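You operate a simulated robot arm through the tools that you are given. There is no shell and no other tool.

The job below is to be done with a simulated robot arm. You get a single attempt, and the scene is never put back.

Task
Close the two ink tins and stand the PAID and SENT stamps in the letter tray. Set down upright: paid stamp, sent stamp.

It is judged by the outcome, as a careful person would: the job done as asked, and still so three seconds after it is handed in. It fails if anything else is knocked over, pushed out of place, dropped, spilled or broken.

Robot
A 7-joint arm with a two-finger parallel gripper, fixed in place. Base frame: the origin is at the foot of the arm, x ahead of it, y to its left, z up; the work surface is at about z = 760. Lengths are in mm, angles in degrees, forces in N, time in s.
With the tool pointing down near the work surface it reaches from about 300 to 700 mm from the base axis. Its first joint turns from -66.0 to 66.0 degrees. Payload 1.57 kg.
The tool frame sits at the grasp point between the pads (the TCP): z along the fingers, y along the line on which they close. The tips reach 30 mm beyond it. The gripper opens to 110 mm. The fingers are 24 mm wide and 12 mm thick; the gripper's body (48 by 112 mm) begins 78 mm behind the TCP.
Orientation is told as [roll, pitch, yaw] about the base's x, y, z axes, in that order, counted from this pose: with the fingers straight down and closing along the base's y, the tool's x points along the base's -x, its y along +y and its z along -z.

Tools
- The arm moves only by the tool play_rows. Its arguments are lists of equal length, an entry for each row: "delta_pos": the shift along the tool's x, y, z in m, a list of three; "rot": the turn, a rotation vector about the tool's x, y, z in rad, a list of three; "gripper": the closure, from 0 (fully open) to 1 (shut). In form: {"delta_pos": [[dx, dy, dz], ...], "rot": [[rx, ry, rz], ...], "gripper": [gripper, ...]}. A call has 1 to 20 rows; each row is the pose to reach, as a shift and turn from the pose commanded when the call began, along the tool's axes at that moment. Each row takes 0.2 s and may step no farther than 50 mm and 8.6 degrees from the row before; otherwise, or with a gripper value out of range, the whole call is refused. A pose out of reach is approached as far as the arm can. The call stops where the force on the tool passes 40 N (or 10 N more than at its start, if that is more) or the arm is blocked; 0.2 s more then pass. The fingers move at their own pace (about 108 mm/s each) and stop on an object; they squeeze with about 34 N. The grip force told is the motor's: it shows also when the fingers shut on nothing. Time passes only in rows, and 0.2 s behind the last, so rows that repeat a pose let the fingers close. The reply holds the time, the measured pose of the TCP, the force on the tool along the base axes, the opening and the grip force, in the units named above and with some noise, with the torque about the TCP (base axes, N m) and any sound that the robot's microphone picked up.
- Cameras (640 x 400 px; columns grow to the right, rows downward): "scene" is fixed at [149.2, -387.1, 1392.1]; the picture's right is [0.87, -0.49, 0.00], its down [-0.33, -0.60, -0.73] and it looks along [0.36, 0.64, -0.68] (base axes); focal length 337 px, centre (320, 200). "wrist" rides on the gripper at [70, 16, -141] in the tool frame; the picture's right is [-0.23, 0.97, 0.00], its down [-0.85, -0.20, -0.48] and it looks along [-0.47, -0.11, 0.88] (tool axes); focal length 222 px, centre (320, 200). There is no depth. A picture from a camera that has moved, and an enlarged one, comes with that camera's place and axes in the base frame and with its lens.
- snapshot(camera): a new picture of that camera. The clock stands still meanwhile.
- close_up(camera, box): a new picture of the part [left, top, right, bottom] of that camera's present view, enlarged. The clock stands still meanwhile.
- finish_job(): hands the job in; it is judged then, once.

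Nothing tells you positions but the pictures and the camera data. Unless the task says otherwise, let go and move clear before handing in.

The tools are called after "Call:" as a command line: name --argument value ..., lists and objects as JSON in quotes. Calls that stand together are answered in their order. play_rows: Moves the arm, as the interface text tells. Its arguments: {"type":"object","properties":{"delta_pos":{"type":"array","items":{"type":"array","items":{"type":"number"}}},"rot":{"type":"array","items":{"type":"array","items":{"type":"number"}}},"gripper":{"type":"array","items":{"type":"number"}}},"required":["delta_pos","rot","gripper"]} The other tools are called the same way: snapshot (camera) takes a picture; close_up (camera, box) takes an enlarged picture of a part of a camera's view; finish_job () hands the job in.

At the start:

```text
time: 0.0
eef_pos: [458.9, 64.1, 1080.8]
tcp_rot: [0.0, 0.0, 0.0]
contact_force: [-0.7, -0.4, 0.4]
wrist_torque: [-0.04, -0.01, 0.01]
gripper_width: 110.0
grasp_force: 0.0
```

scene: 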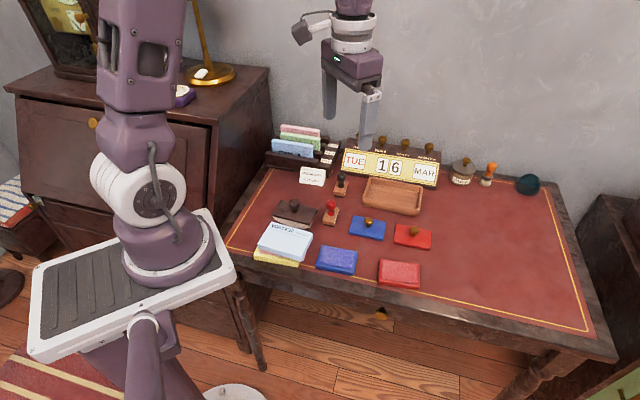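
wrist: 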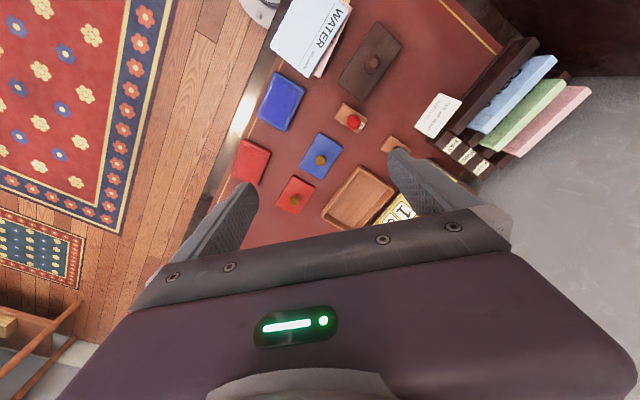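

I see a desk with a blue and a red ink tin (and what look like their lids with brass knobs), two stamps, a wooden tray, a calendar and a letter rack. I'll take enlarged pictures first to tell things apart.

Call:
close_up --camera "scene" --box '[230, 160, 450, 300]'

Call:
close_up --camera "scene" --box '[250, 110, 410, 210]'

Call:
close_up --camera "wrist" --box '[220, 0, 540, 240]'

Call:
close_up --camera "scene" --box '[400, 130, 560, 230]'

```text
2.86 times, centred on (340, 230) of scene
camera zoom: at [149.2, -387.1, 1392.1], right [0.87, -0.49, 0.0], down [-0.33, -0.6, -0.73], along [0.36, 0.64, -0.68], focal length 963 px, centre (263, 114)
```

zoom: 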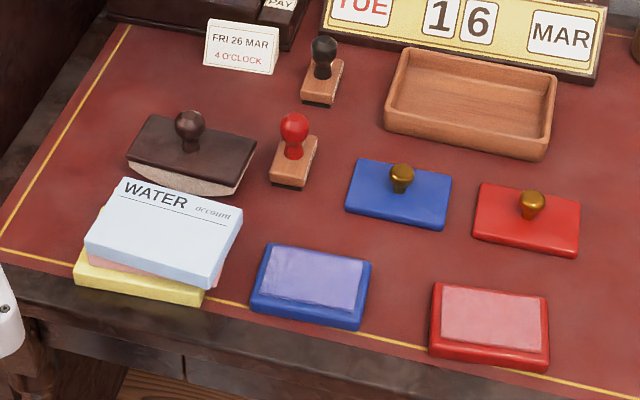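

```text
4.00 times, centred on (330, 160) of scene
camera zoom: at [149.2, -387.1, 1392.1], right [0.87, -0.49, 0.0], down [-0.33, -0.6, -0.73], along [0.36, 0.64, -0.68], focal length 1349 px, centre (280, 360)
```

zoom: 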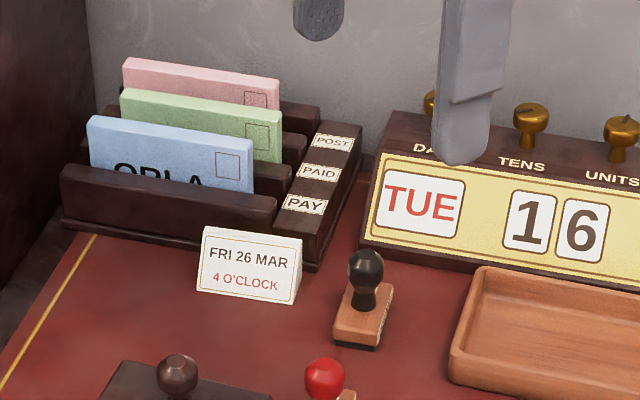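

```text
1.67 times, centred on (380, 120) of wrist
camera zoom: at [388.6, 82.3, 1221.1], right [0.23, 0.97, 0.0], down [0.85, -0.2, 0.48], along [0.47, -0.11, -0.88], focal length 370 px, centre (220, 333)
```

zoom: 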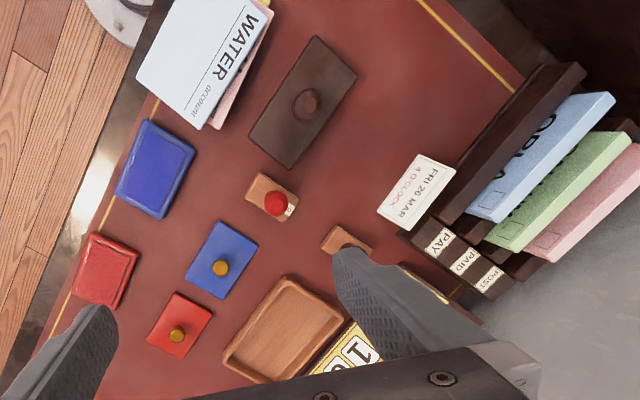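

```text
4.00 times, centred on (480, 180) of scene
camera zoom: at [149.2, -387.1, 1392.1], right [0.87, -0.49, 0.0], down [-0.33, -0.6, -0.73], along [0.36, 0.64, -0.68], focal length 1349 px, centre (-320, 280)
```

zoom: 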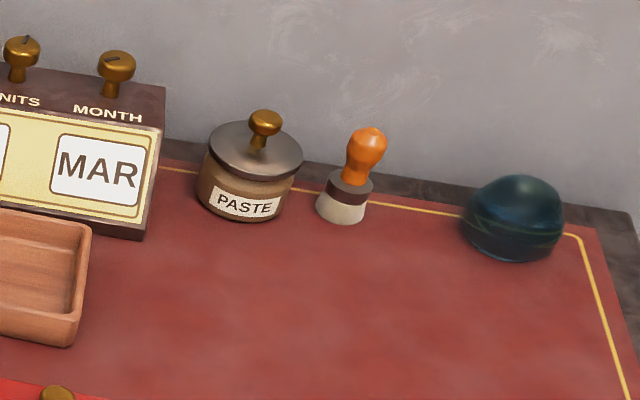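

The wooden tray is at about (650, 105). The open ink tins are at about (415, 5) for blue and (512, -95) for red, with their knobbed lids at (534, 54) and (613, -23). I take the stamps to be at (469, 125) for the red handle and (547, 202) for the black one. I'll zoom in more for detail before moving.

Call:
close_up --camera "scene" --box '[310, 235, 374, 275]'

Call:
close_up --camera "scene" --box '[340, 208, 404, 248]'

Call:
close_up --camera "scene" --box '[370, 252, 434, 292]'

Call:
close_up --camera "scene" --box '[382, 215, 446, 255]'

Call:
close_up --camera "scene" --box '[310, 166, 374, 206]'

Call:
close_up --camera "scene" --box '[300, 193, 364, 233]'

Call:
close_up --camera "scene" --box '[345, 160, 441, 220]'

```text
10.00 times, centred on (342, 255) of scene
camera zoom: at [149.2, -387.1, 1392.1], right [0.87, -0.49, 0.0], down [-0.33, -0.6, -0.73], along [0.36, 0.64, -0.68], focal length 3372 px, centre (100, -350)
```

zoom: 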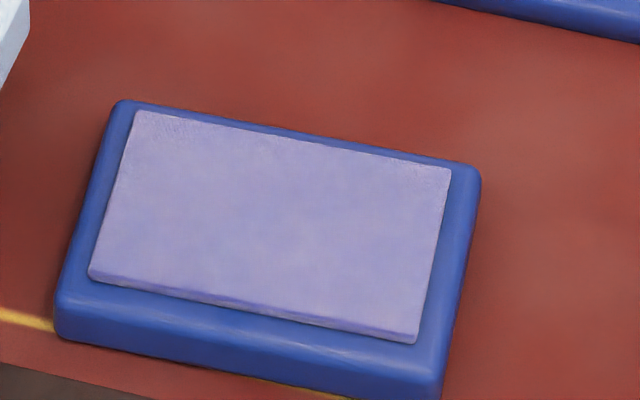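

```text
10.00 times, centred on (372, 228) of scene
camera zoom: at [149.2, -387.1, 1392.1], right [0.87, -0.49, 0.0], down [-0.33, -0.6, -0.73], along [0.36, 0.64, -0.68], focal length 3372 px, centre (-200, -80)
```

zoom: 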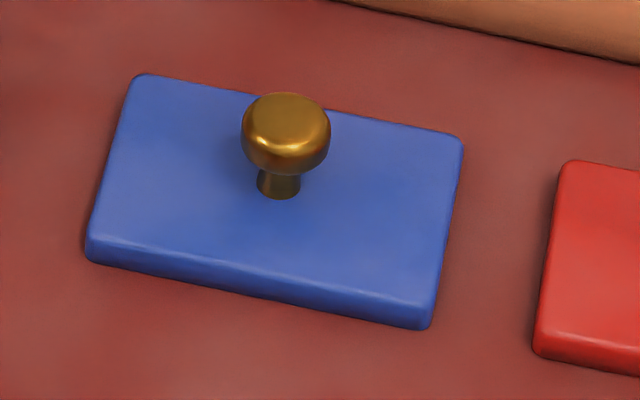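

```text
10.00 times, centred on (402, 272) of scene
camera zoom: at [149.2, -387.1, 1392.1], right [0.87, -0.49, 0.0], down [-0.33, -0.6, -0.73], along [0.36, 0.64, -0.68], focal length 3372 px, centre (-500, -520)
```

zoom: 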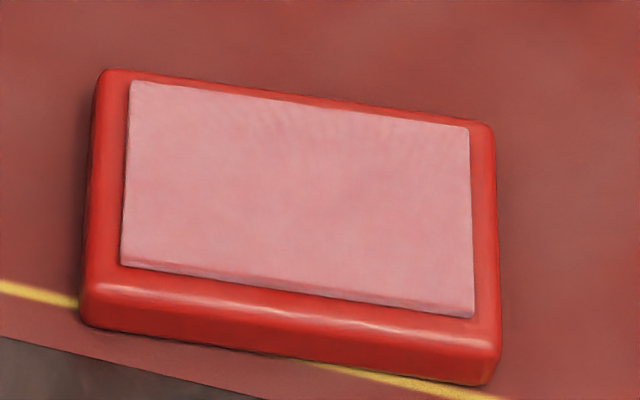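

```text
10.00 times, centred on (414, 235) of scene
camera zoom: at [149.2, -387.1, 1392.1], right [0.87, -0.49, 0.0], down [-0.33, -0.6, -0.73], along [0.36, 0.64, -0.68], focal length 3372 px, centre (-620, -150)
```

zoom: 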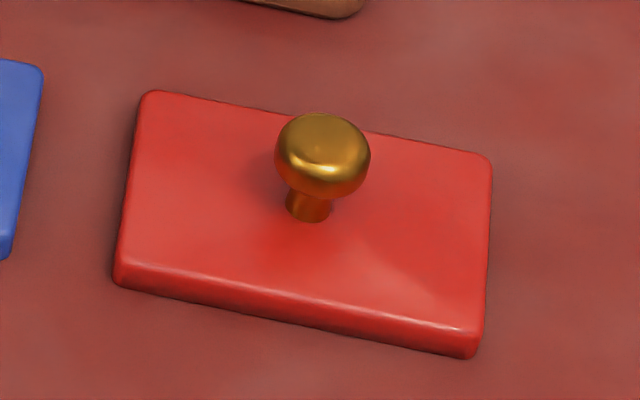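

```text
10.00 times, centred on (342, 186) of scene
camera zoom: at [149.2, -387.1, 1392.1], right [0.87, -0.49, 0.0], down [-0.33, -0.6, -0.73], along [0.36, 0.64, -0.68], focal length 3372 px, centre (100, 340)
```

zoom: 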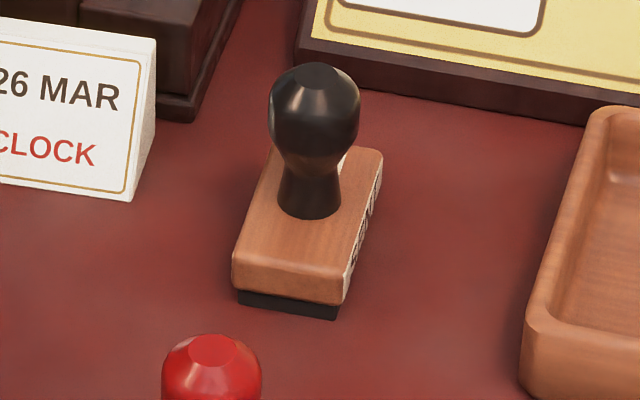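

```text
10.00 times, centred on (332, 213) of scene
camera zoom: at [149.2, -387.1, 1392.1], right [0.87, -0.49, 0.0], down [-0.33, -0.6, -0.73], along [0.36, 0.64, -0.68], focal length 3372 px, centre (200, 70)
```

zoom: 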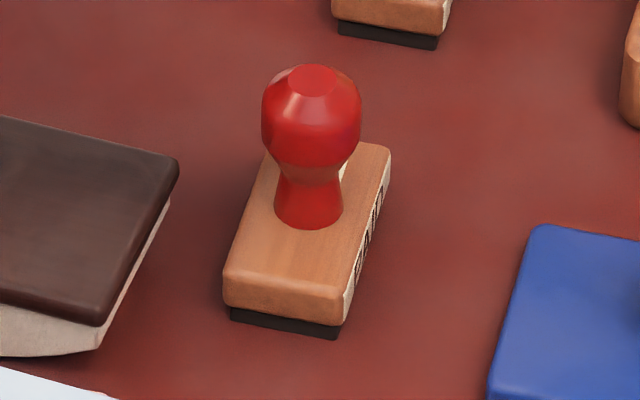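

```text
6.67 times, centred on (393, 190) of scene
camera zoom: at [149.2, -387.1, 1392.1], right [0.87, -0.49, 0.0], down [-0.33, -0.6, -0.73], along [0.36, 0.64, -0.68], focal length 2248 px, centre (-167, 267)
```

zoom: 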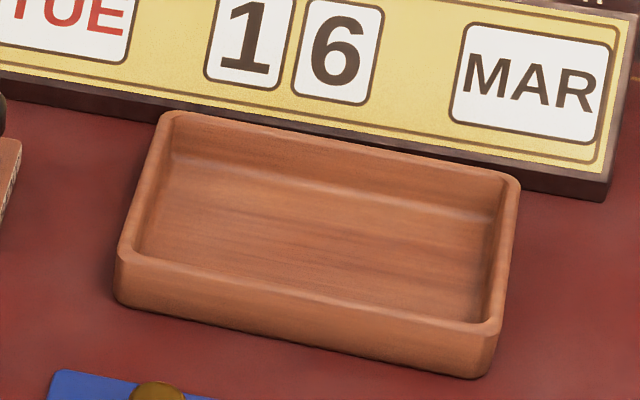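

The lids measure about 85×57 mm with round knobs and nearly match the tins' orientation (about -44°). I'll move above the blue lid's knob with the hand turned 45° and the fingers half open, then compare the pictures with the reported pose.

Call:
play_rows --delta_pos '[[-0.012, -0.0023, 0.033], [-0.024, -0.0045, 0.067], [-0.036, -0.0068, 0.1], [-0.048, -0.0091, 0.134], [-0.06, -0.0113, 0.167], [-0.072, -0.0136, 0.2], [-0.072, -0.0136, 0.2]]' --rot '[[0, 0, -0.1309], [0, 0, -0.2618], [0, 0, -0.3927], [0, 0, -0.5236], [0, 0, -0.6545], [0, 0, -0.7854], [0, 0, -0.7854]]' --gripper '[0.545, 0.545, 0.545, 0.545, 0.545, 0.545, 0.545]'

Call:
snapshot --camera "scene"

Call:
snapshot --camera "wrist"

```text
time: 1.6
eef_pos: [529.4, 51.3, 881.2]
tcp_rot: [-0.1, 0.0, 45.1]
contact_force: [-0.5, 0.9, -0.6]
wrist_torque: [-0.02, 0.0, -0.01]
gripper_width: 50.2
grasp_force: 0.0
```

```text
taken
```

scene: 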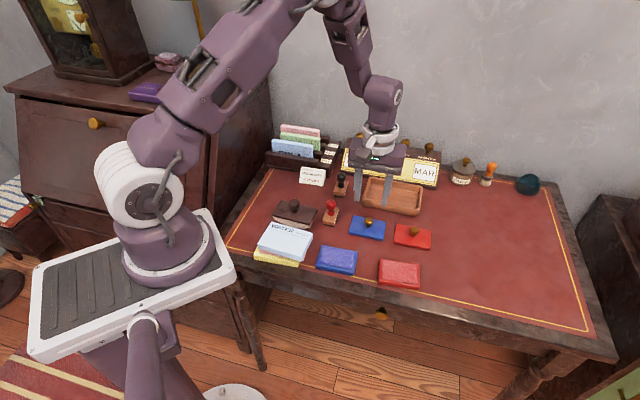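

```text
taken
camera wrist: at [468.5, 14.8, 1022.0], right [-0.53, 0.85, 0.0], down [0.74, 0.46, 0.48], along [0.41, 0.25, -0.88], focal length 222 px, centre (320, 200)
```

wrist: 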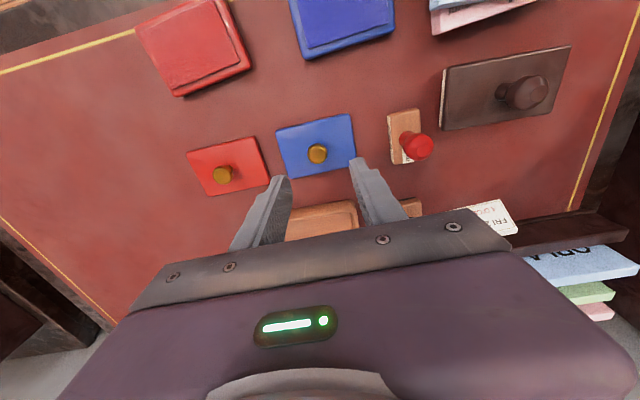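

The fingers are over the blue lid. I'll zoom in with both cameras to check the knob's offset from the fingertips.

Call:
close_up --camera "wrist" --box '[260, 100, 420, 200]'

Call:
close_up --camera "scene" --box '[330, 130, 442, 200]'

Call:
close_up --camera "wrist" --box '[380, 90, 476, 150]'

Call:
close_up --camera "wrist" --box '[120, 0, 440, 200]'

```text
4.00 times, centred on (340, 150) of wrist
camera zoom: at [468.5, 14.8, 1022.0], right [-0.53, 0.85, 0.0], down [0.74, 0.46, 0.48], along [0.41, 0.25, -0.88], focal length 888 px, centre (240, 400)
```

zoom: 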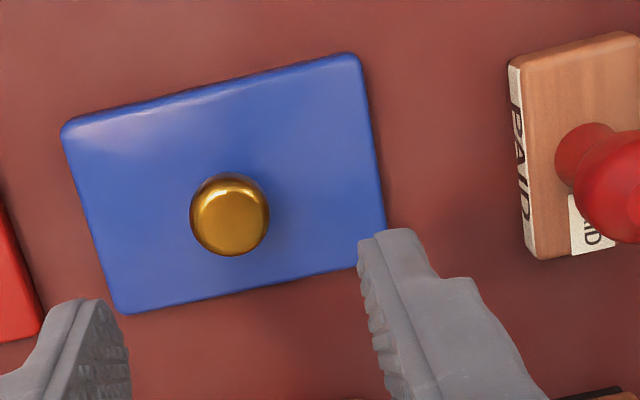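

```text
5.71 times, centred on (386, 165) of scene
camera zoom: at [149.2, -387.1, 1392.1], right [0.87, -0.49, 0.0], down [-0.33, -0.6, -0.73], along [0.36, 0.64, -0.68], focal length 1927 px, centre (-57, 400)
```

zoom: 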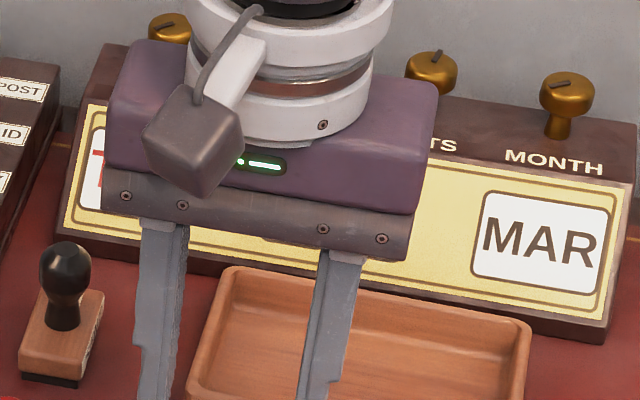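

```text
6.67 times, centred on (428, 120) of wrist
camera zoom: at [468.5, 14.8, 1022.0], right [-0.53, 0.85, 0.0], down [0.74, 0.46, 0.48], along [0.41, 0.25, -0.88], focal length 1481 px, centre (-400, 733)
```

zoom: 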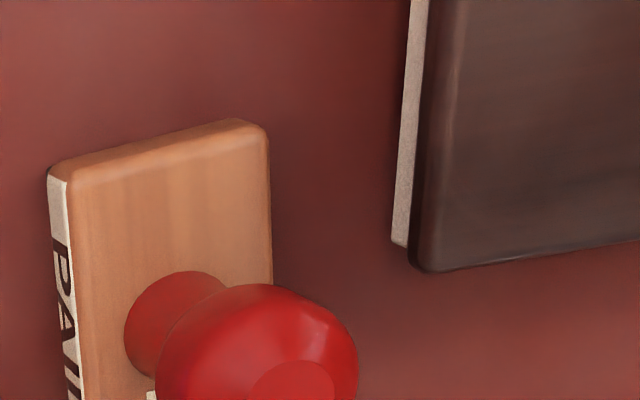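

```text
2.00 times, centred on (280, 100) of wrist
camera zoom: at [468.5, 14.8, 1022.0], right [-0.53, 0.85, 0.0], down [0.74, 0.46, 0.48], along [0.41, 0.25, -0.88], focal length 444 px, centre (400, 400)
```

zoom: 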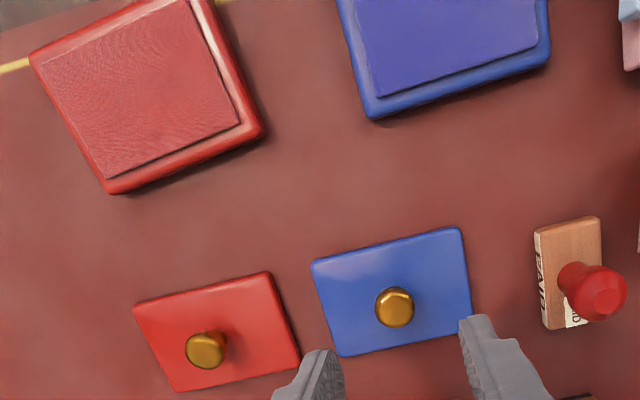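

PAID is the red-handled stamp, so SENT is the black one. Both cameras put the blue knob at about (531, 50), which agrees well. I'll lower the open fingers around it.

Call:
play_rows --delta_pos '[[-0.001, 0, 0.02], [-0.001, 0, 0.04], [-0.001, 0, 0.055], [-0.001, 0, 0.065], [-0.001, 0, 0.073], [-0.001, 0, 0.073]]' --rot '[[0, 0, 0], [0, 0, 0], [0, 0, 0], [0, 0, 0], [0, 0, 0], [0, 0, 0]]' --gripper '[0.545, 0.545, 0.545, 0.545, 0.545, 0.545]'

Call:
close_up --camera "scene" --box '[330, 190, 410, 240]'

Call:
close_up --camera "wrist" --box '[240, 100, 400, 200]'

```text
time: 3.0
eef_pos: [531.3, 51.3, 807.8]
tcp_rot: [0.0, 0.0, 45.1]
contact_force: [0.0, 0.1, -0.6]
wrist_torque: [0.01, 0.02, 0.01]
gripper_width: 50.1
grasp_force: 0.1
```

```text
8.00 times, centred on (370, 215) of scene
camera zoom: at [149.2, -387.1, 1392.1], right [0.87, -0.49, 0.0], down [-0.33, -0.6, -0.73], along [0.36, 0.64, -0.68], focal length 2697 px, centre (-80, 80)
```

zoom: 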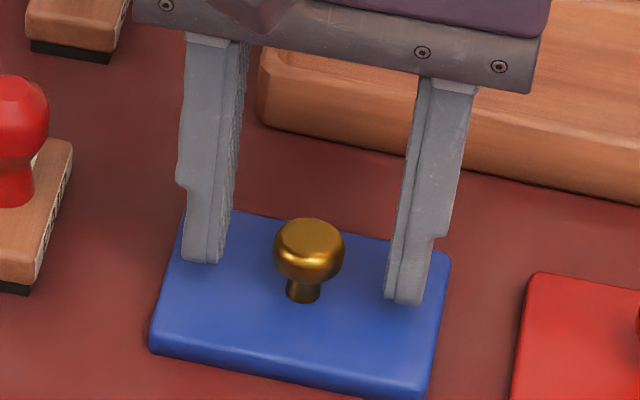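

```text
4.00 times, centred on (320, 150) of wrist
camera zoom: at [470.3, 14.4, 948.8], right [-0.53, 0.85, 0.0], down [0.75, 0.46, 0.48], along [0.41, 0.25, -0.88], focal length 888 px, centre (320, 400)
```

zoom: 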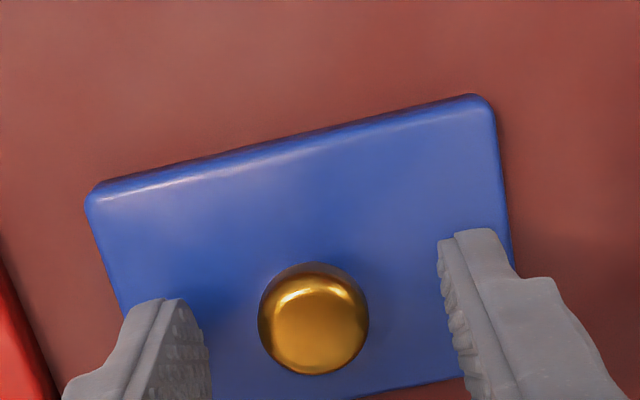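

The fingers straddle the knob well centred. Now I close, then lift.

Call:
play_rows --delta_pos '[[0, 0, 0.002], [0, 0, 0.002], [0, 0, 0.002], [0, 0, 0.002]]' --rot '[[0, 0, 0], [0, 0, 0], [0, 0, 0], [0, 0, 0]]' --gripper '[0.85, 1, 1, 1]'

Call:
play_rows --delta_pos '[[0, 0, -0.01], [0, 0, -0.03], [0, 0, -0.06], [0, 0, -0.06]]' --rot '[[0, 0, 0], [0, 0, 0], [0, 0, 0], [0, 0, 0]]' --gripper '[1, 1, 1, 1]'

Call:
close_up --camera "scene" --box '[330, 170, 410, 220]'

Call:
close_up --camera "wrist" --box '[240, 100, 400, 200]'

Call:
snapshot --camera "wrist"

```text
time: 4.0
eef_pos: [531.9, 52.1, 807.6]
tcp_rot: [-0.1, -0.1, 45.1]
contact_force: [-3.3, -2.9, 31.7]
wrist_torque: [-0.19, 0.14, -0.03]
gripper_width: 19.9
grasp_force: 33.9
```

```text
time: 5.0
eef_pos: [530.0, 51.9, 865.4]
tcp_rot: [0.0, 0.1, 45.0]
contact_force: [0.2, 0.5, -0.3]
wrist_torque: [-0.01, 0.02, -0.01]
gripper_width: 20.3
grasp_force: 33.9
```

```text
8.00 times, centred on (370, 195) of scene
camera zoom: at [149.2, -387.1, 1392.1], right [0.87, -0.49, 0.0], down [-0.33, -0.6, -0.73], along [0.36, 0.64, -0.68], focal length 2697 px, centre (-80, 240)
```

zoom: 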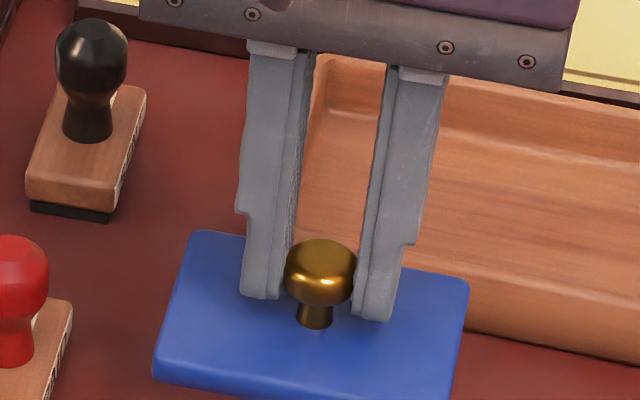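

```text
4.00 times, centred on (320, 150) of wrist
camera zoom: at [469.1, 15.0, 1006.3], right [-0.53, 0.85, 0.0], down [0.75, 0.46, 0.48], along [0.41, 0.25, -0.88], focal length 888 px, centre (320, 400)
```

zoom: 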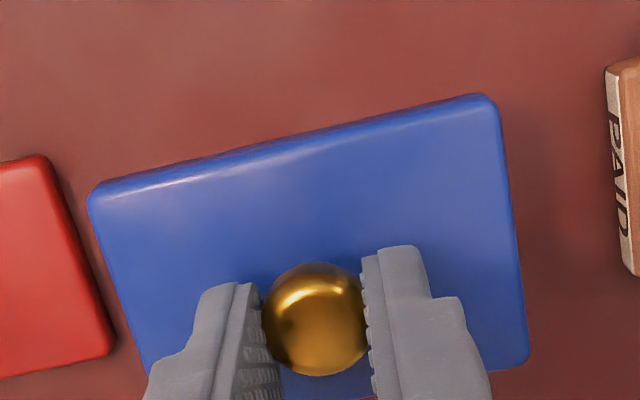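

```text
taken
camera wrist: at [469.1, 15.0, 1006.3], right [-0.53, 0.85, 0.0], down [0.75, 0.46, 0.48], along [0.41, 0.25, -0.88], focal length 222 px, centre (320, 200)
```

wrist: 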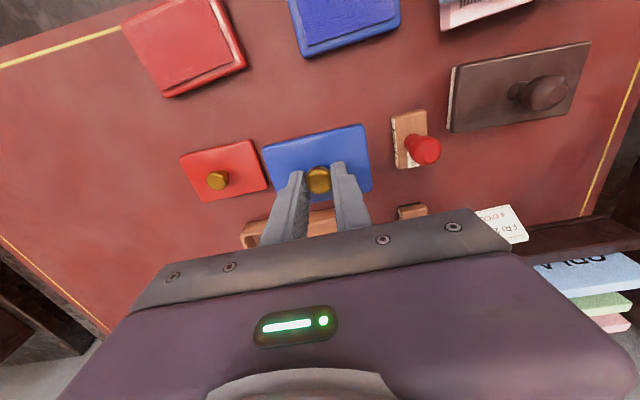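

The lid is held level, with its centre about 4 mm in front of the TCP. I'll move part way toward the blue tin so the wrist camera sees the tin and the held lid together.

Call:
play_rows --delta_pos '[[0.015, 0.006, -0.005], [0.03, 0.012, -0.01], [0.046, 0.0177, -0.015], [0.046, 0.0177, -0.015]]' --rot '[[0, 0, 0], [0, 0, 0], [0, 0, 0], [0, 0, 0]]' --gripper '[1, 1, 1, 1]'

Call:
snapshot --camera "wrist"

Call:
close_up --camera "wrist" --box '[240, 0, 440, 125]'

```text
time: 6.0
eef_pos: [485.9, 32.1, 882.3]
tcp_rot: [0.0, 0.0, 45.0]
contact_force: [-0.4, 0.9, -0.6]
wrist_torque: [-0.01, -0.01, 0.03]
gripper_width: 20.5
grasp_force: 33.9
```

```text
taken
camera wrist: at [424.9, -4.3, 1022.3], right [-0.53, 0.85, 0.0], down [0.75, 0.46, 0.48], along [0.41, 0.25, -0.88], focal length 222 px, centre (320, 200)
```

wrist: 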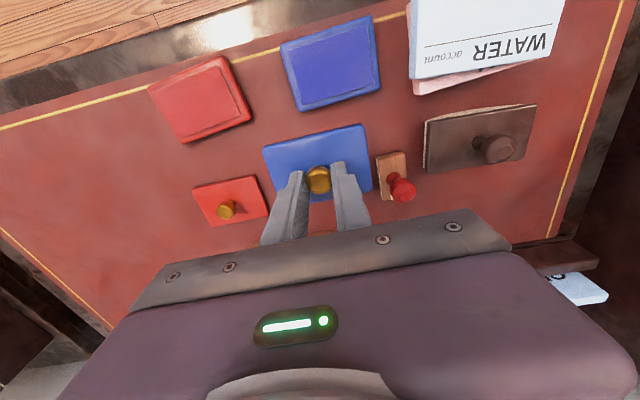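

```text
3.20 times, centred on (340, 62) of wrist
camera zoom: at [424.9, -4.3, 1022.3], right [-0.53, 0.85, 0.0], down [0.75, 0.46, 0.48], along [0.41, 0.25, -0.88], focal length 711 px, centre (256, 640)
```

zoom: 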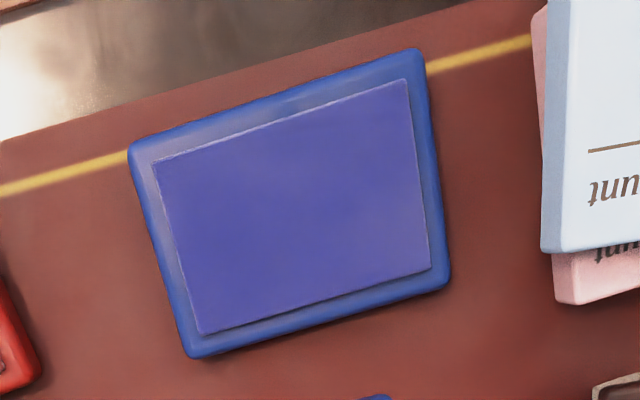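

Both cameras put the blue tin's centre at about (412, 2) with a long axis near -43.4°. I'll hover the lid over it, turned +1.7°, and compare edges before lowering.

Call:
play_rows --delta_pos '[[0.024, 0.01, 0.0], [0.048, 0.02, 0.0], [0.0714, 0.0304, 0.0], [0.0714, 0.0304, 0.02], [0.0714, 0.0304, 0.037], [0.0714, 0.0304, 0.037]]' --rot '[[0, 0, -0.01], [0, 0, -0.02], [0, 0, -0.03], [0, 0, -0.03], [0, 0, -0.03], [0, 0, -0.03]]' --gripper '[1, 1, 1, 1, 1, 1]'

Call:
snapshot --camera "wrist"

Call:
close_up --camera "wrist" --box '[230, 100, 390, 200]'

Call:
close_up --camera "scene" --box '[300, 225, 380, 275]'

```text
time: 7.4
eef_pos: [412.6, 2.6, 843.6]
tcp_rot: [0.0, 0.0, 46.7]
contact_force: [0.0, -0.6, 0.3]
wrist_torque: [0.0, -0.03, -0.03]
gripper_width: 20.0
grasp_force: 34.0
```

```text
taken
camera wrist: at [353.2, -36.1, 984.6], right [-0.55, 0.83, 0.0], down [0.73, 0.49, 0.48], along [0.4, 0.26, -0.88], focal length 222 px, centre (320, 200)
```

wrist: 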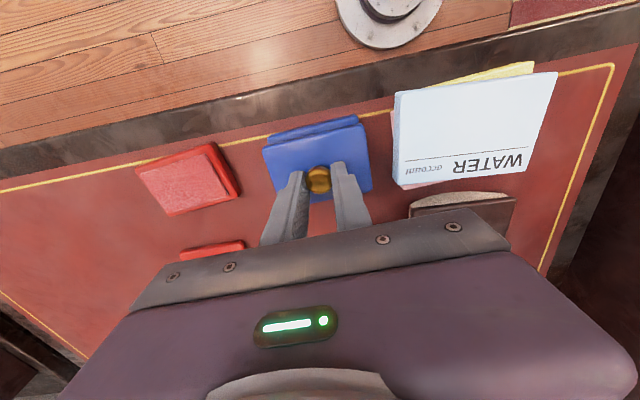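

```text
4.00 times, centred on (310, 150) of wrist
camera zoom: at [353.2, -36.1, 984.6], right [-0.55, 0.83, 0.0], down [0.73, 0.49, 0.48], along [0.4, 0.26, -0.88], focal length 888 px, centre (360, 400)
```

zoom: 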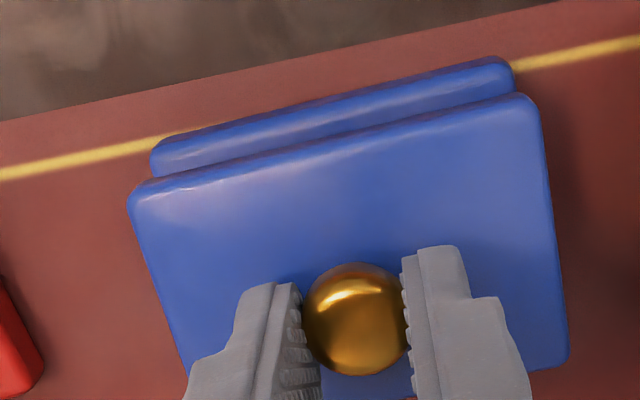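

```text
8.00 times, centred on (340, 250) of scene
camera zoom: at [149.2, -387.1, 1392.1], right [0.87, -0.49, 0.0], down [-0.33, -0.6, -0.73], along [0.36, 0.64, -0.68], focal length 2697 px, centre (160, -200)
```

zoom: 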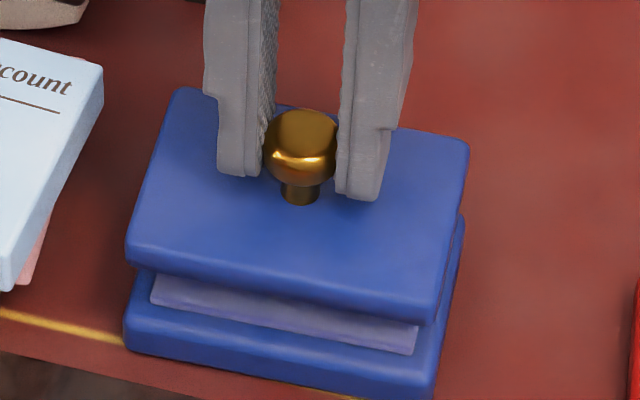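

The lid is within 1–2 mm of the tin and needs about 1.5° more turn. I'll apply that and lower to a small gap for a sharper comparison.

Call:
play_rows --delta_pos '[[0, -0.0005, 0.006], [0, -0.001, 0.013], [0, -0.001, 0.013]]' --rot '[[0, 0, -0.013], [0, 0, -0.026], [0, 0, -0.026]]' --gripper '[1, 1, 1]'

Call:
close_up --camera "wrist" --box '[240, 100, 400, 200]'

Call:
close_up --camera "scene" --box '[308, 236, 372, 276]'

```text
time: 8.2
eef_pos: [414.0, 2.0, 830.9]
tcp_rot: [0.0, 0.0, 48.3]
contact_force: [0.3, 1.2, -0.1]
wrist_torque: [0.01, 0.02, 0.01]
gripper_width: 20.2
grasp_force: 33.1
```

```text
4.00 times, centred on (320, 150) of wrist
camera zoom: at [355.4, -38.3, 970.9], right [-0.57, 0.82, 0.0], down [0.72, 0.5, 0.48], along [0.39, 0.27, -0.88], focal length 888 px, centre (320, 400)
```

zoom: 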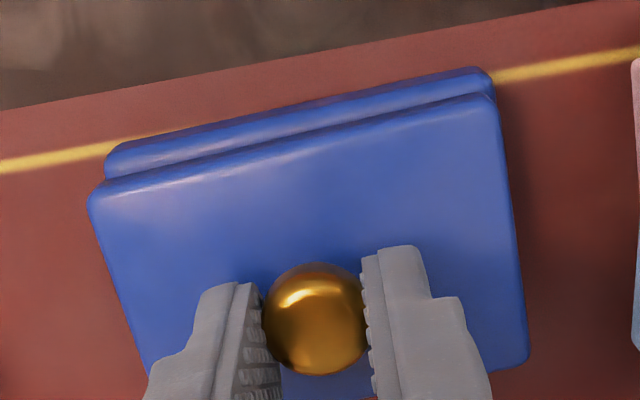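

```text
10.00 times, centred on (340, 256) of scene
camera zoom: at [149.2, -387.1, 1392.1], right [0.87, -0.49, 0.0], down [-0.33, -0.6, -0.73], along [0.36, 0.64, -0.68], focal length 3372 px, centre (120, -360)
```

zoom: 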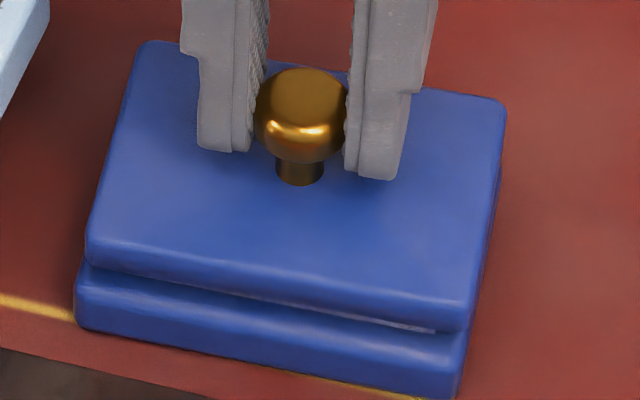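

The edges are now parallel and centred within about 1 mm. I'll make a tiny correction and lower gently in small steps.

Call:
play_rows --delta_pos '[[0, 0.0008, 0.001], [0, 0.0008, 0.0025], [0, 0.0008, 0.004], [0, 0.0008, 0.004]]' --rot '[[0, 0, 0.006], [0, 0, 0.006], [0, 0, 0.006], [0, 0, 0.006]]' --gripper '[1, 1, 1, 1]'

Call:
play_rows --delta_pos '[[0, 0, 0.001], [0, 0, 0.002], [0, 0, 0.003], [0, 0, 0.003]]' --rot '[[0, 0, 0], [0, 0, 0], [0, 0, 0], [0, 0, 0]]' --gripper '[1, 1, 1, 1]'

Call:
close_up --camera "scene" --box '[308, 236, 372, 276]'

```text
time: 9.2
eef_pos: [414.3, 2.9, 827.3]
tcp_rot: [0.0, 0.0, 47.8]
contact_force: [-0.3, 0.0, -0.7]
wrist_torque: [-0.01, 0.02, 0.02]
gripper_width: 20.2
grasp_force: 33.0
```

```text
time: 10.2
eef_pos: [413.9, 4.0, 823.5]
tcp_rot: [-0.1, -0.1, 47.8]
contact_force: [0.8, -0.3, -1.3]
wrist_torque: [-0.02, -0.01, 0.0]
gripper_width: 20.2
grasp_force: 33.8
```

```text
10.00 times, centred on (340, 256) of scene
camera zoom: at [149.2, -387.1, 1392.1], right [0.87, -0.49, 0.0], down [-0.33, -0.6, -0.73], along [0.36, 0.64, -0.68], focal length 3372 px, centre (120, -360)
```

zoom: 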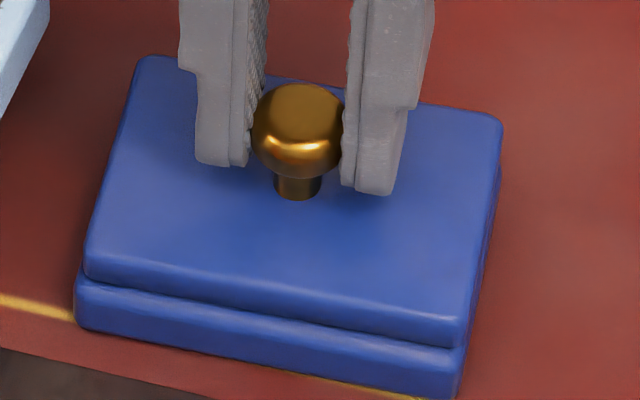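

Nearly touching and still aligned. I'll continue down in 1 mm steps until contact shows.

Call:
play_rows --delta_pos '[[0, 0, 0.001], [0, 0, 0.002], [0, 0, 0.002]]' --rot '[[0, 0, 0], [0, 0, 0], [0, 0, 0]]' --gripper '[1, 1, 1]'

Call:
play_rows --delta_pos '[[0, 0, 0.001], [0, 0, 0.002], [0, 0, 0.002]]' --rot '[[0, 0, 0], [0, 0, 0], [0, 0, 0]]' --gripper '[1, 1, 1]'

Call:
close_up --camera "scene" --box '[308, 236, 372, 276]'

Call:
close_up --camera "wrist" --box '[240, 100, 400, 200]'

```text
time: 10.7
eef_pos: [412.5, 1.4, 822.4]
tcp_rot: [0.0, 0.2, 47.7]
contact_force: [-4.1, 0.7, 12.7]
wrist_torque: [0.16, 0.0, -0.04]
gripper_width: 20.0
grasp_force: 33.6
heard: snap
stopped in row 2: the force on the tool passed its limit at 45 N (the readings are from after the stop); the commanded pose is now the measured one
```

```text
time: 11.2
eef_pos: [413.0, 2.1, 823.2]
tcp_rot: [0.0, 0.2, 47.6]
contact_force: [-4.0, 2.1, 13.5]
wrist_torque: [0.08, 0.08, -0.02]
gripper_width: 20.2
grasp_force: 33.8
stopped in row 2: the force on the tool passed its limit at 45 N (the readings are from after the stop); the commanded pose is now the measured one
```

```text
10.00 times, centred on (340, 256) of scene
camera zoom: at [149.0, -387.0, 1392.1], right [0.87, -0.49, 0.0], down [-0.33, -0.6, -0.73], along [0.36, 0.64, -0.68], focal length 3372 px, centre (120, -360)
```

zoom: 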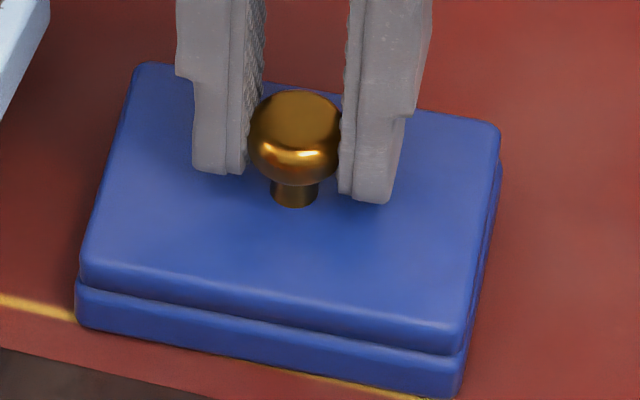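

```text
4.00 times, centred on (320, 150) of wrist
camera zoom: at [354.1, -37.4, 964.0], right [-0.57, 0.82, 0.0], down [0.72, 0.5, 0.47], along [0.39, 0.27, -0.88], focal length 888 px, centre (320, 400)
```

zoom: 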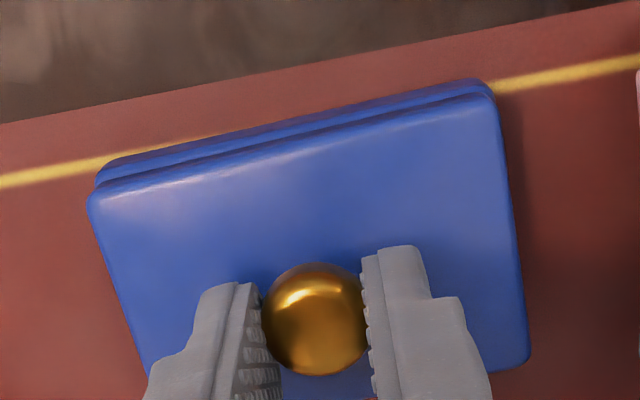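

A snap was heard and the lid is seated on the blue tin. I'll open the fingers and back straight up.

Call:
play_rows --delta_pos '[[0, 0, 0], [0, 0, 0], [0, 0, 0], [0, 0, -0.02], [0, 0, -0.05], [0, 0, -0.07], [0, 0, -0.07]]' --rot '[[0, 0, 0], [0, 0, 0], [0, 0, 0], [0, 0, 0], [0, 0, 0], [0, 0, 0], [0, 0, 0]]' --gripper '[0.7, 0.545, 0.545, 0.545, 0.545, 0.545, 0.545]'

Call:
close_up --camera "scene" --box '[300, 232, 380, 282]'

Call:
close_up --camera "scene" --box '[370, 215, 450, 265]'

Call:
snapshot --camera "scene"

```text
time: 12.8
eef_pos: [412.7, 0.8, 893.5]
tcp_rot: [0.0, 0.2, 47.6]
contact_force: [-0.2, 0.6, -0.3]
wrist_torque: [-0.01, -0.02, 0.03]
gripper_width: 50.0
grasp_force: 0.0
```

```text
8.00 times, centred on (340, 257) of scene
camera zoom: at [149.2, -387.1, 1392.1], right [0.87, -0.49, 0.0], down [-0.33, -0.6, -0.73], along [0.36, 0.64, -0.68], focal length 2697 px, centre (160, -256)
```

zoom: 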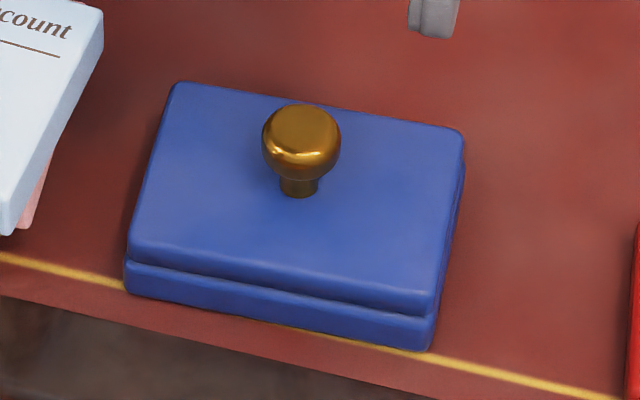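

```text
8.00 times, centred on (410, 240) of scene
camera zoom: at [149.2, -387.1, 1392.1], right [0.87, -0.49, 0.0], down [-0.33, -0.6, -0.73], along [0.36, 0.64, -0.68], focal length 2697 px, centre (-400, -120)
```

zoom: 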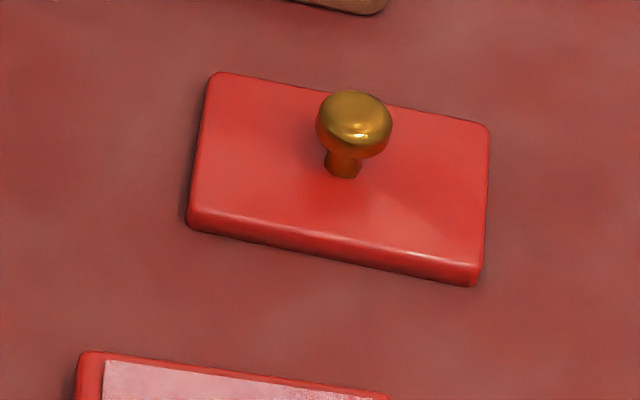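

```text
taken
```

scene: 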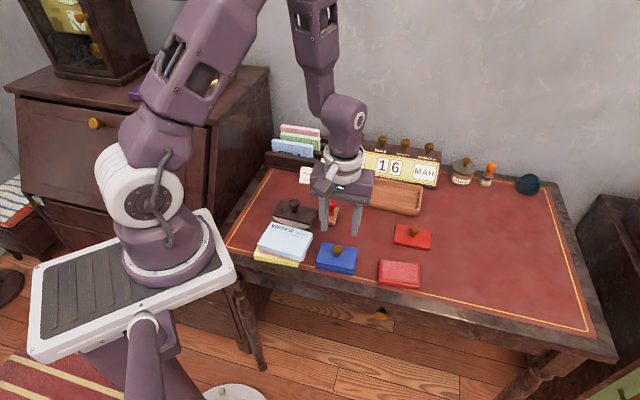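

The blue tin is closed. Next I'll go above the red lid's knob, expected at about (606, -30), with the fingers half open.

Call:
play_rows --delta_pos '[[-0.0214, -0.0327, 0.0], [-0.0428, -0.0654, 0.0], [-0.0641, -0.0981, 0.0], [-0.0855, -0.1308, 0.007], [-0.1069, -0.1635, 0.0135], [-0.1069, -0.1635, 0.0135]]' --rot '[[0, 0, 0.01], [0, 0, 0.02], [0, 0, 0.03], [0, 0, 0.04], [0, 0, 0.045], [0, 0, 0.045]]' --gripper '[0.545, 0.545, 0.545, 0.545, 0.545, 0.545]'

Call:
close_up --camera "wrist" --box '[240, 100, 400, 200]'

Call:
close_up --camera "wrist" --box '[200, 0, 400, 125]'

```text
time: 14.2
eef_pos: [607.3, -30.6, 879.5]
tcp_rot: [0.0, 0.1, 45.1]
contact_force: [-0.3, 0.3, -0.4]
wrist_torque: [0.03, 0.04, -0.03]
gripper_width: 50.0
grasp_force: 0.0
```

```text
4.00 times, centred on (320, 150) of wrist
camera zoom: at [546.2, -67.3, 1020.0], right [-0.53, 0.85, 0.0], down [0.75, 0.47, 0.48], along [0.4, 0.25, -0.88], focal length 888 px, centre (320, 400)
```

zoom: 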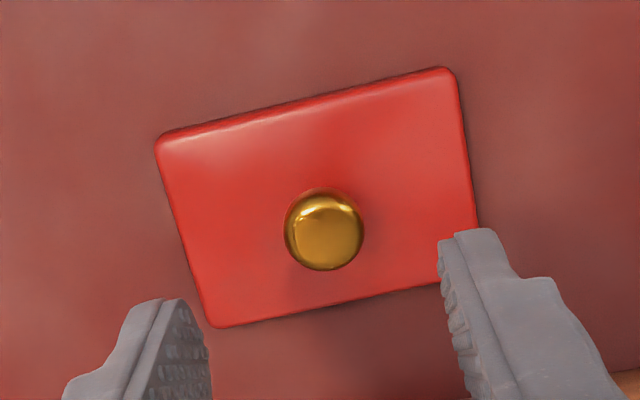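

```text
3.20 times, centred on (300, 62) of wrist
camera zoom: at [546.2, -67.3, 1020.0], right [-0.53, 0.85, 0.0], down [0.75, 0.47, 0.48], along [0.4, 0.25, -0.88], focal length 711 px, centre (384, 640)
```

zoom: 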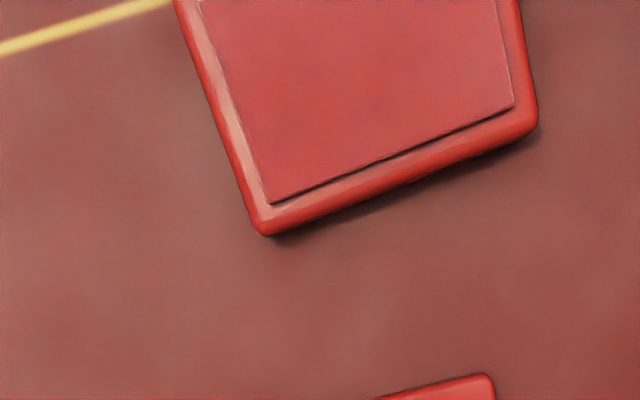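

The knob is about 3.5 mm beyond the finger line. I'll shift that much, lower around the knob and close.

Call:
play_rows --delta_pos '[[-0.0035, 0, 0.02], [-0.0035, 0, 0.04], [-0.0035, 0, 0.055], [-0.0035, 0, 0.065], [-0.0035, 0, 0.0725], [-0.0035, 0, 0.0725]]' --rot '[[0, 0, 0], [0, 0, 0], [0, 0, 0], [0, 0, 0], [0, 0, 0], [0, 0, 0]]' --gripper '[0.545, 0.545, 0.545, 0.545, 0.545, 0.545]'

Call:
close_up --camera "scene" --box '[370, 205, 450, 255]'

Call:
close_up --camera "wrist" --box '[240, 100, 400, 200]'

```text
time: 15.6
eef_pos: [609.0, -27.9, 805.8]
tcp_rot: [0.0, 0.2, 45.1]
contact_force: [-0.1, 0.2, -0.6]
wrist_torque: [-0.01, -0.01, 0.03]
gripper_width: 50.0
grasp_force: 0.1
```

```text
8.00 times, centred on (410, 230) of scene
camera zoom: at [149.2, -387.1, 1392.1], right [0.87, -0.49, 0.0], down [-0.33, -0.6, -0.73], along [0.36, 0.64, -0.68], focal length 2697 px, centre (-400, -40)
```

zoom: 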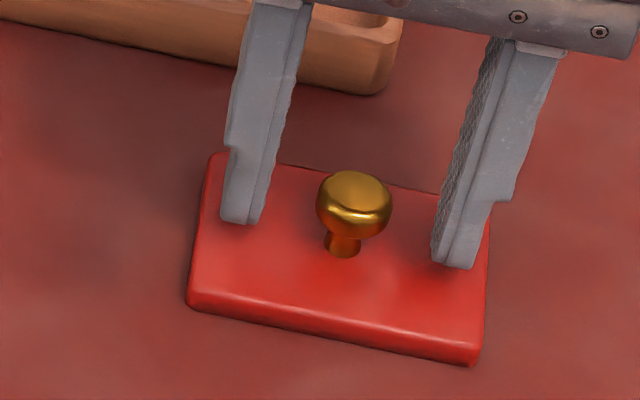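

```text
4.00 times, centred on (320, 150) of wrist
camera zoom: at [547.8, -64.0, 946.9], right [-0.53, 0.85, 0.0], down [0.75, 0.47, 0.48], along [0.4, 0.25, -0.88], focal length 888 px, centre (320, 400)
```

zoom: 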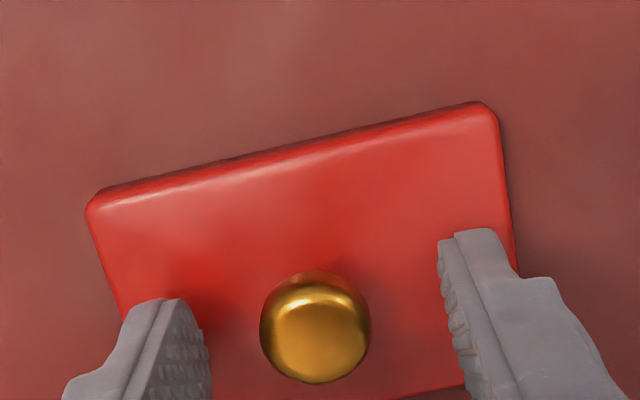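

Well centred again. Closing and lifting.

Call:
play_rows --delta_pos '[[0, 0, 0], [0, 0, 0], [0, 0, 0], [0, 0, 0]]' --rot '[[0, 0, 0], [0, 0, 0], [0, 0, 0], [0, 0, 0]]' --gripper '[0.85, 1, 1, 1]'

Call:
play_rows --delta_pos '[[0, 0, -0.01], [0, 0, -0.03], [0, 0, -0.06], [0, 0, -0.075], [0, 0, -0.075]]' --rot '[[0, 0, 0], [0, 0, 0], [0, 0, 0], [0, 0, 0], [0, 0, 0]]' --gripper '[1, 1, 1, 1, 1]'

Call:
close_up --camera "wrist" --box '[240, 100, 400, 200]'

Call:
close_up --camera "scene" --box '[370, 175, 450, 225]'

```text
time: 16.6
eef_pos: [609.2, -27.2, 806.7]
tcp_rot: [0.1, 0.2, 45.1]
contact_force: [0.2, 0.2, 0.3]
wrist_torque: [0.02, 0.0, -0.01]
gripper_width: 20.4
grasp_force: 34.0
```

```text
time: 17.8
eef_pos: [607.4, -26.5, 881.9]
tcp_rot: [0.0, 0.2, 45.1]
contact_force: [0.3, 0.7, -0.6]
wrist_torque: [-0.03, -0.04, -0.01]
gripper_width: 20.3
grasp_force: 33.3
```

```text
4.00 times, centred on (320, 150) of wrist
camera zoom: at [546.3, -63.2, 1022.4], right [-0.53, 0.85, 0.0], down [0.75, 0.47, 0.48], along [0.4, 0.25, -0.88], focal length 888 px, centre (320, 400)
```

zoom: 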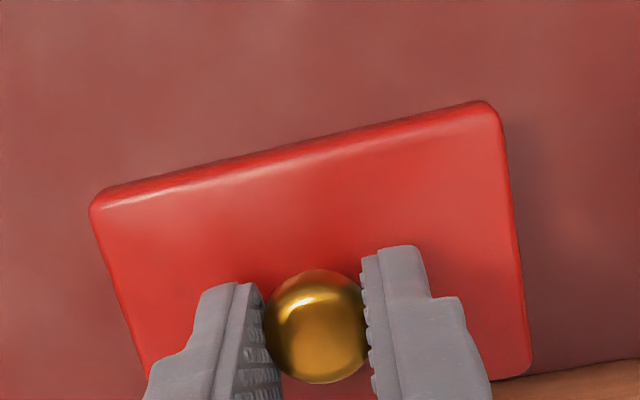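

```text
8.00 times, centred on (410, 200) of scene
camera zoom: at [149.2, -387.1, 1392.1], right [0.87, -0.49, 0.0], down [-0.33, -0.6, -0.73], along [0.36, 0.64, -0.68], focal length 2697 px, centre (-400, 200)
```

zoom: 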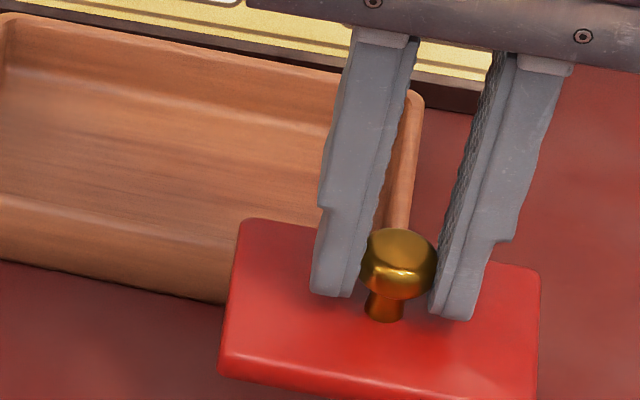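

The red lid is held level. I'll move toward the red tin so the wrist camera can see both tin and lid.

Call:
play_rows --delta_pos '[[0.0152, -0.0034, 0], [0.0304, -0.0069, 0], [0.0456, -0.0103, 0], [0.0456, -0.0103, 0]]' --rot '[[0, 0, 0], [0, 0, 0], [0, 0, 0], [0, 0, 0]]' --gripper '[1, 1, 1, 1]'

Call:
close_up --camera "wrist" --box '[220, 0, 420, 125]'

Call:
snapshot --camera "wrist"

```text
time: 18.8
eef_pos: [583.2, -65.5, 881.7]
tcp_rot: [0.0, 0.2, 45.0]
contact_force: [-0.1, 0.1, 0.3]
wrist_torque: [-0.01, -0.02, -0.03]
gripper_width: 20.1
grasp_force: 33.7
```

```text
3.20 times, centred on (320, 62) of wrist
camera zoom: at [523.0, -102.0, 1022.7], right [-0.53, 0.85, 0.0], down [0.75, 0.47, 0.48], along [0.4, 0.25, -0.88], focal length 711 px, centre (320, 640)
```

zoom: 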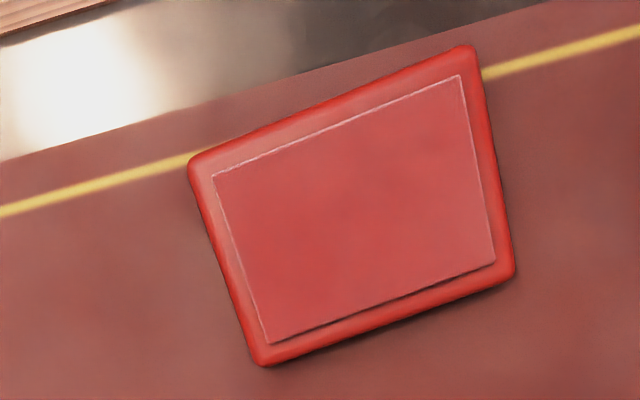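

```text
taken
camera wrist: at [523.0, -102.0, 1022.7], right [-0.53, 0.85, 0.0], down [0.75, 0.47, 0.48], along [0.4, 0.25, -0.88], focal length 222 px, centre (320, 200)
```

wrist: 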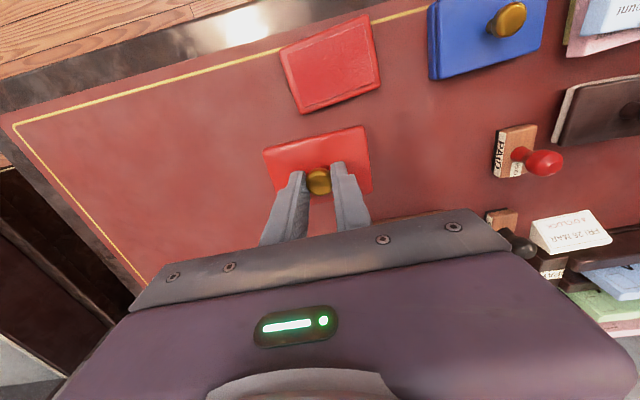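

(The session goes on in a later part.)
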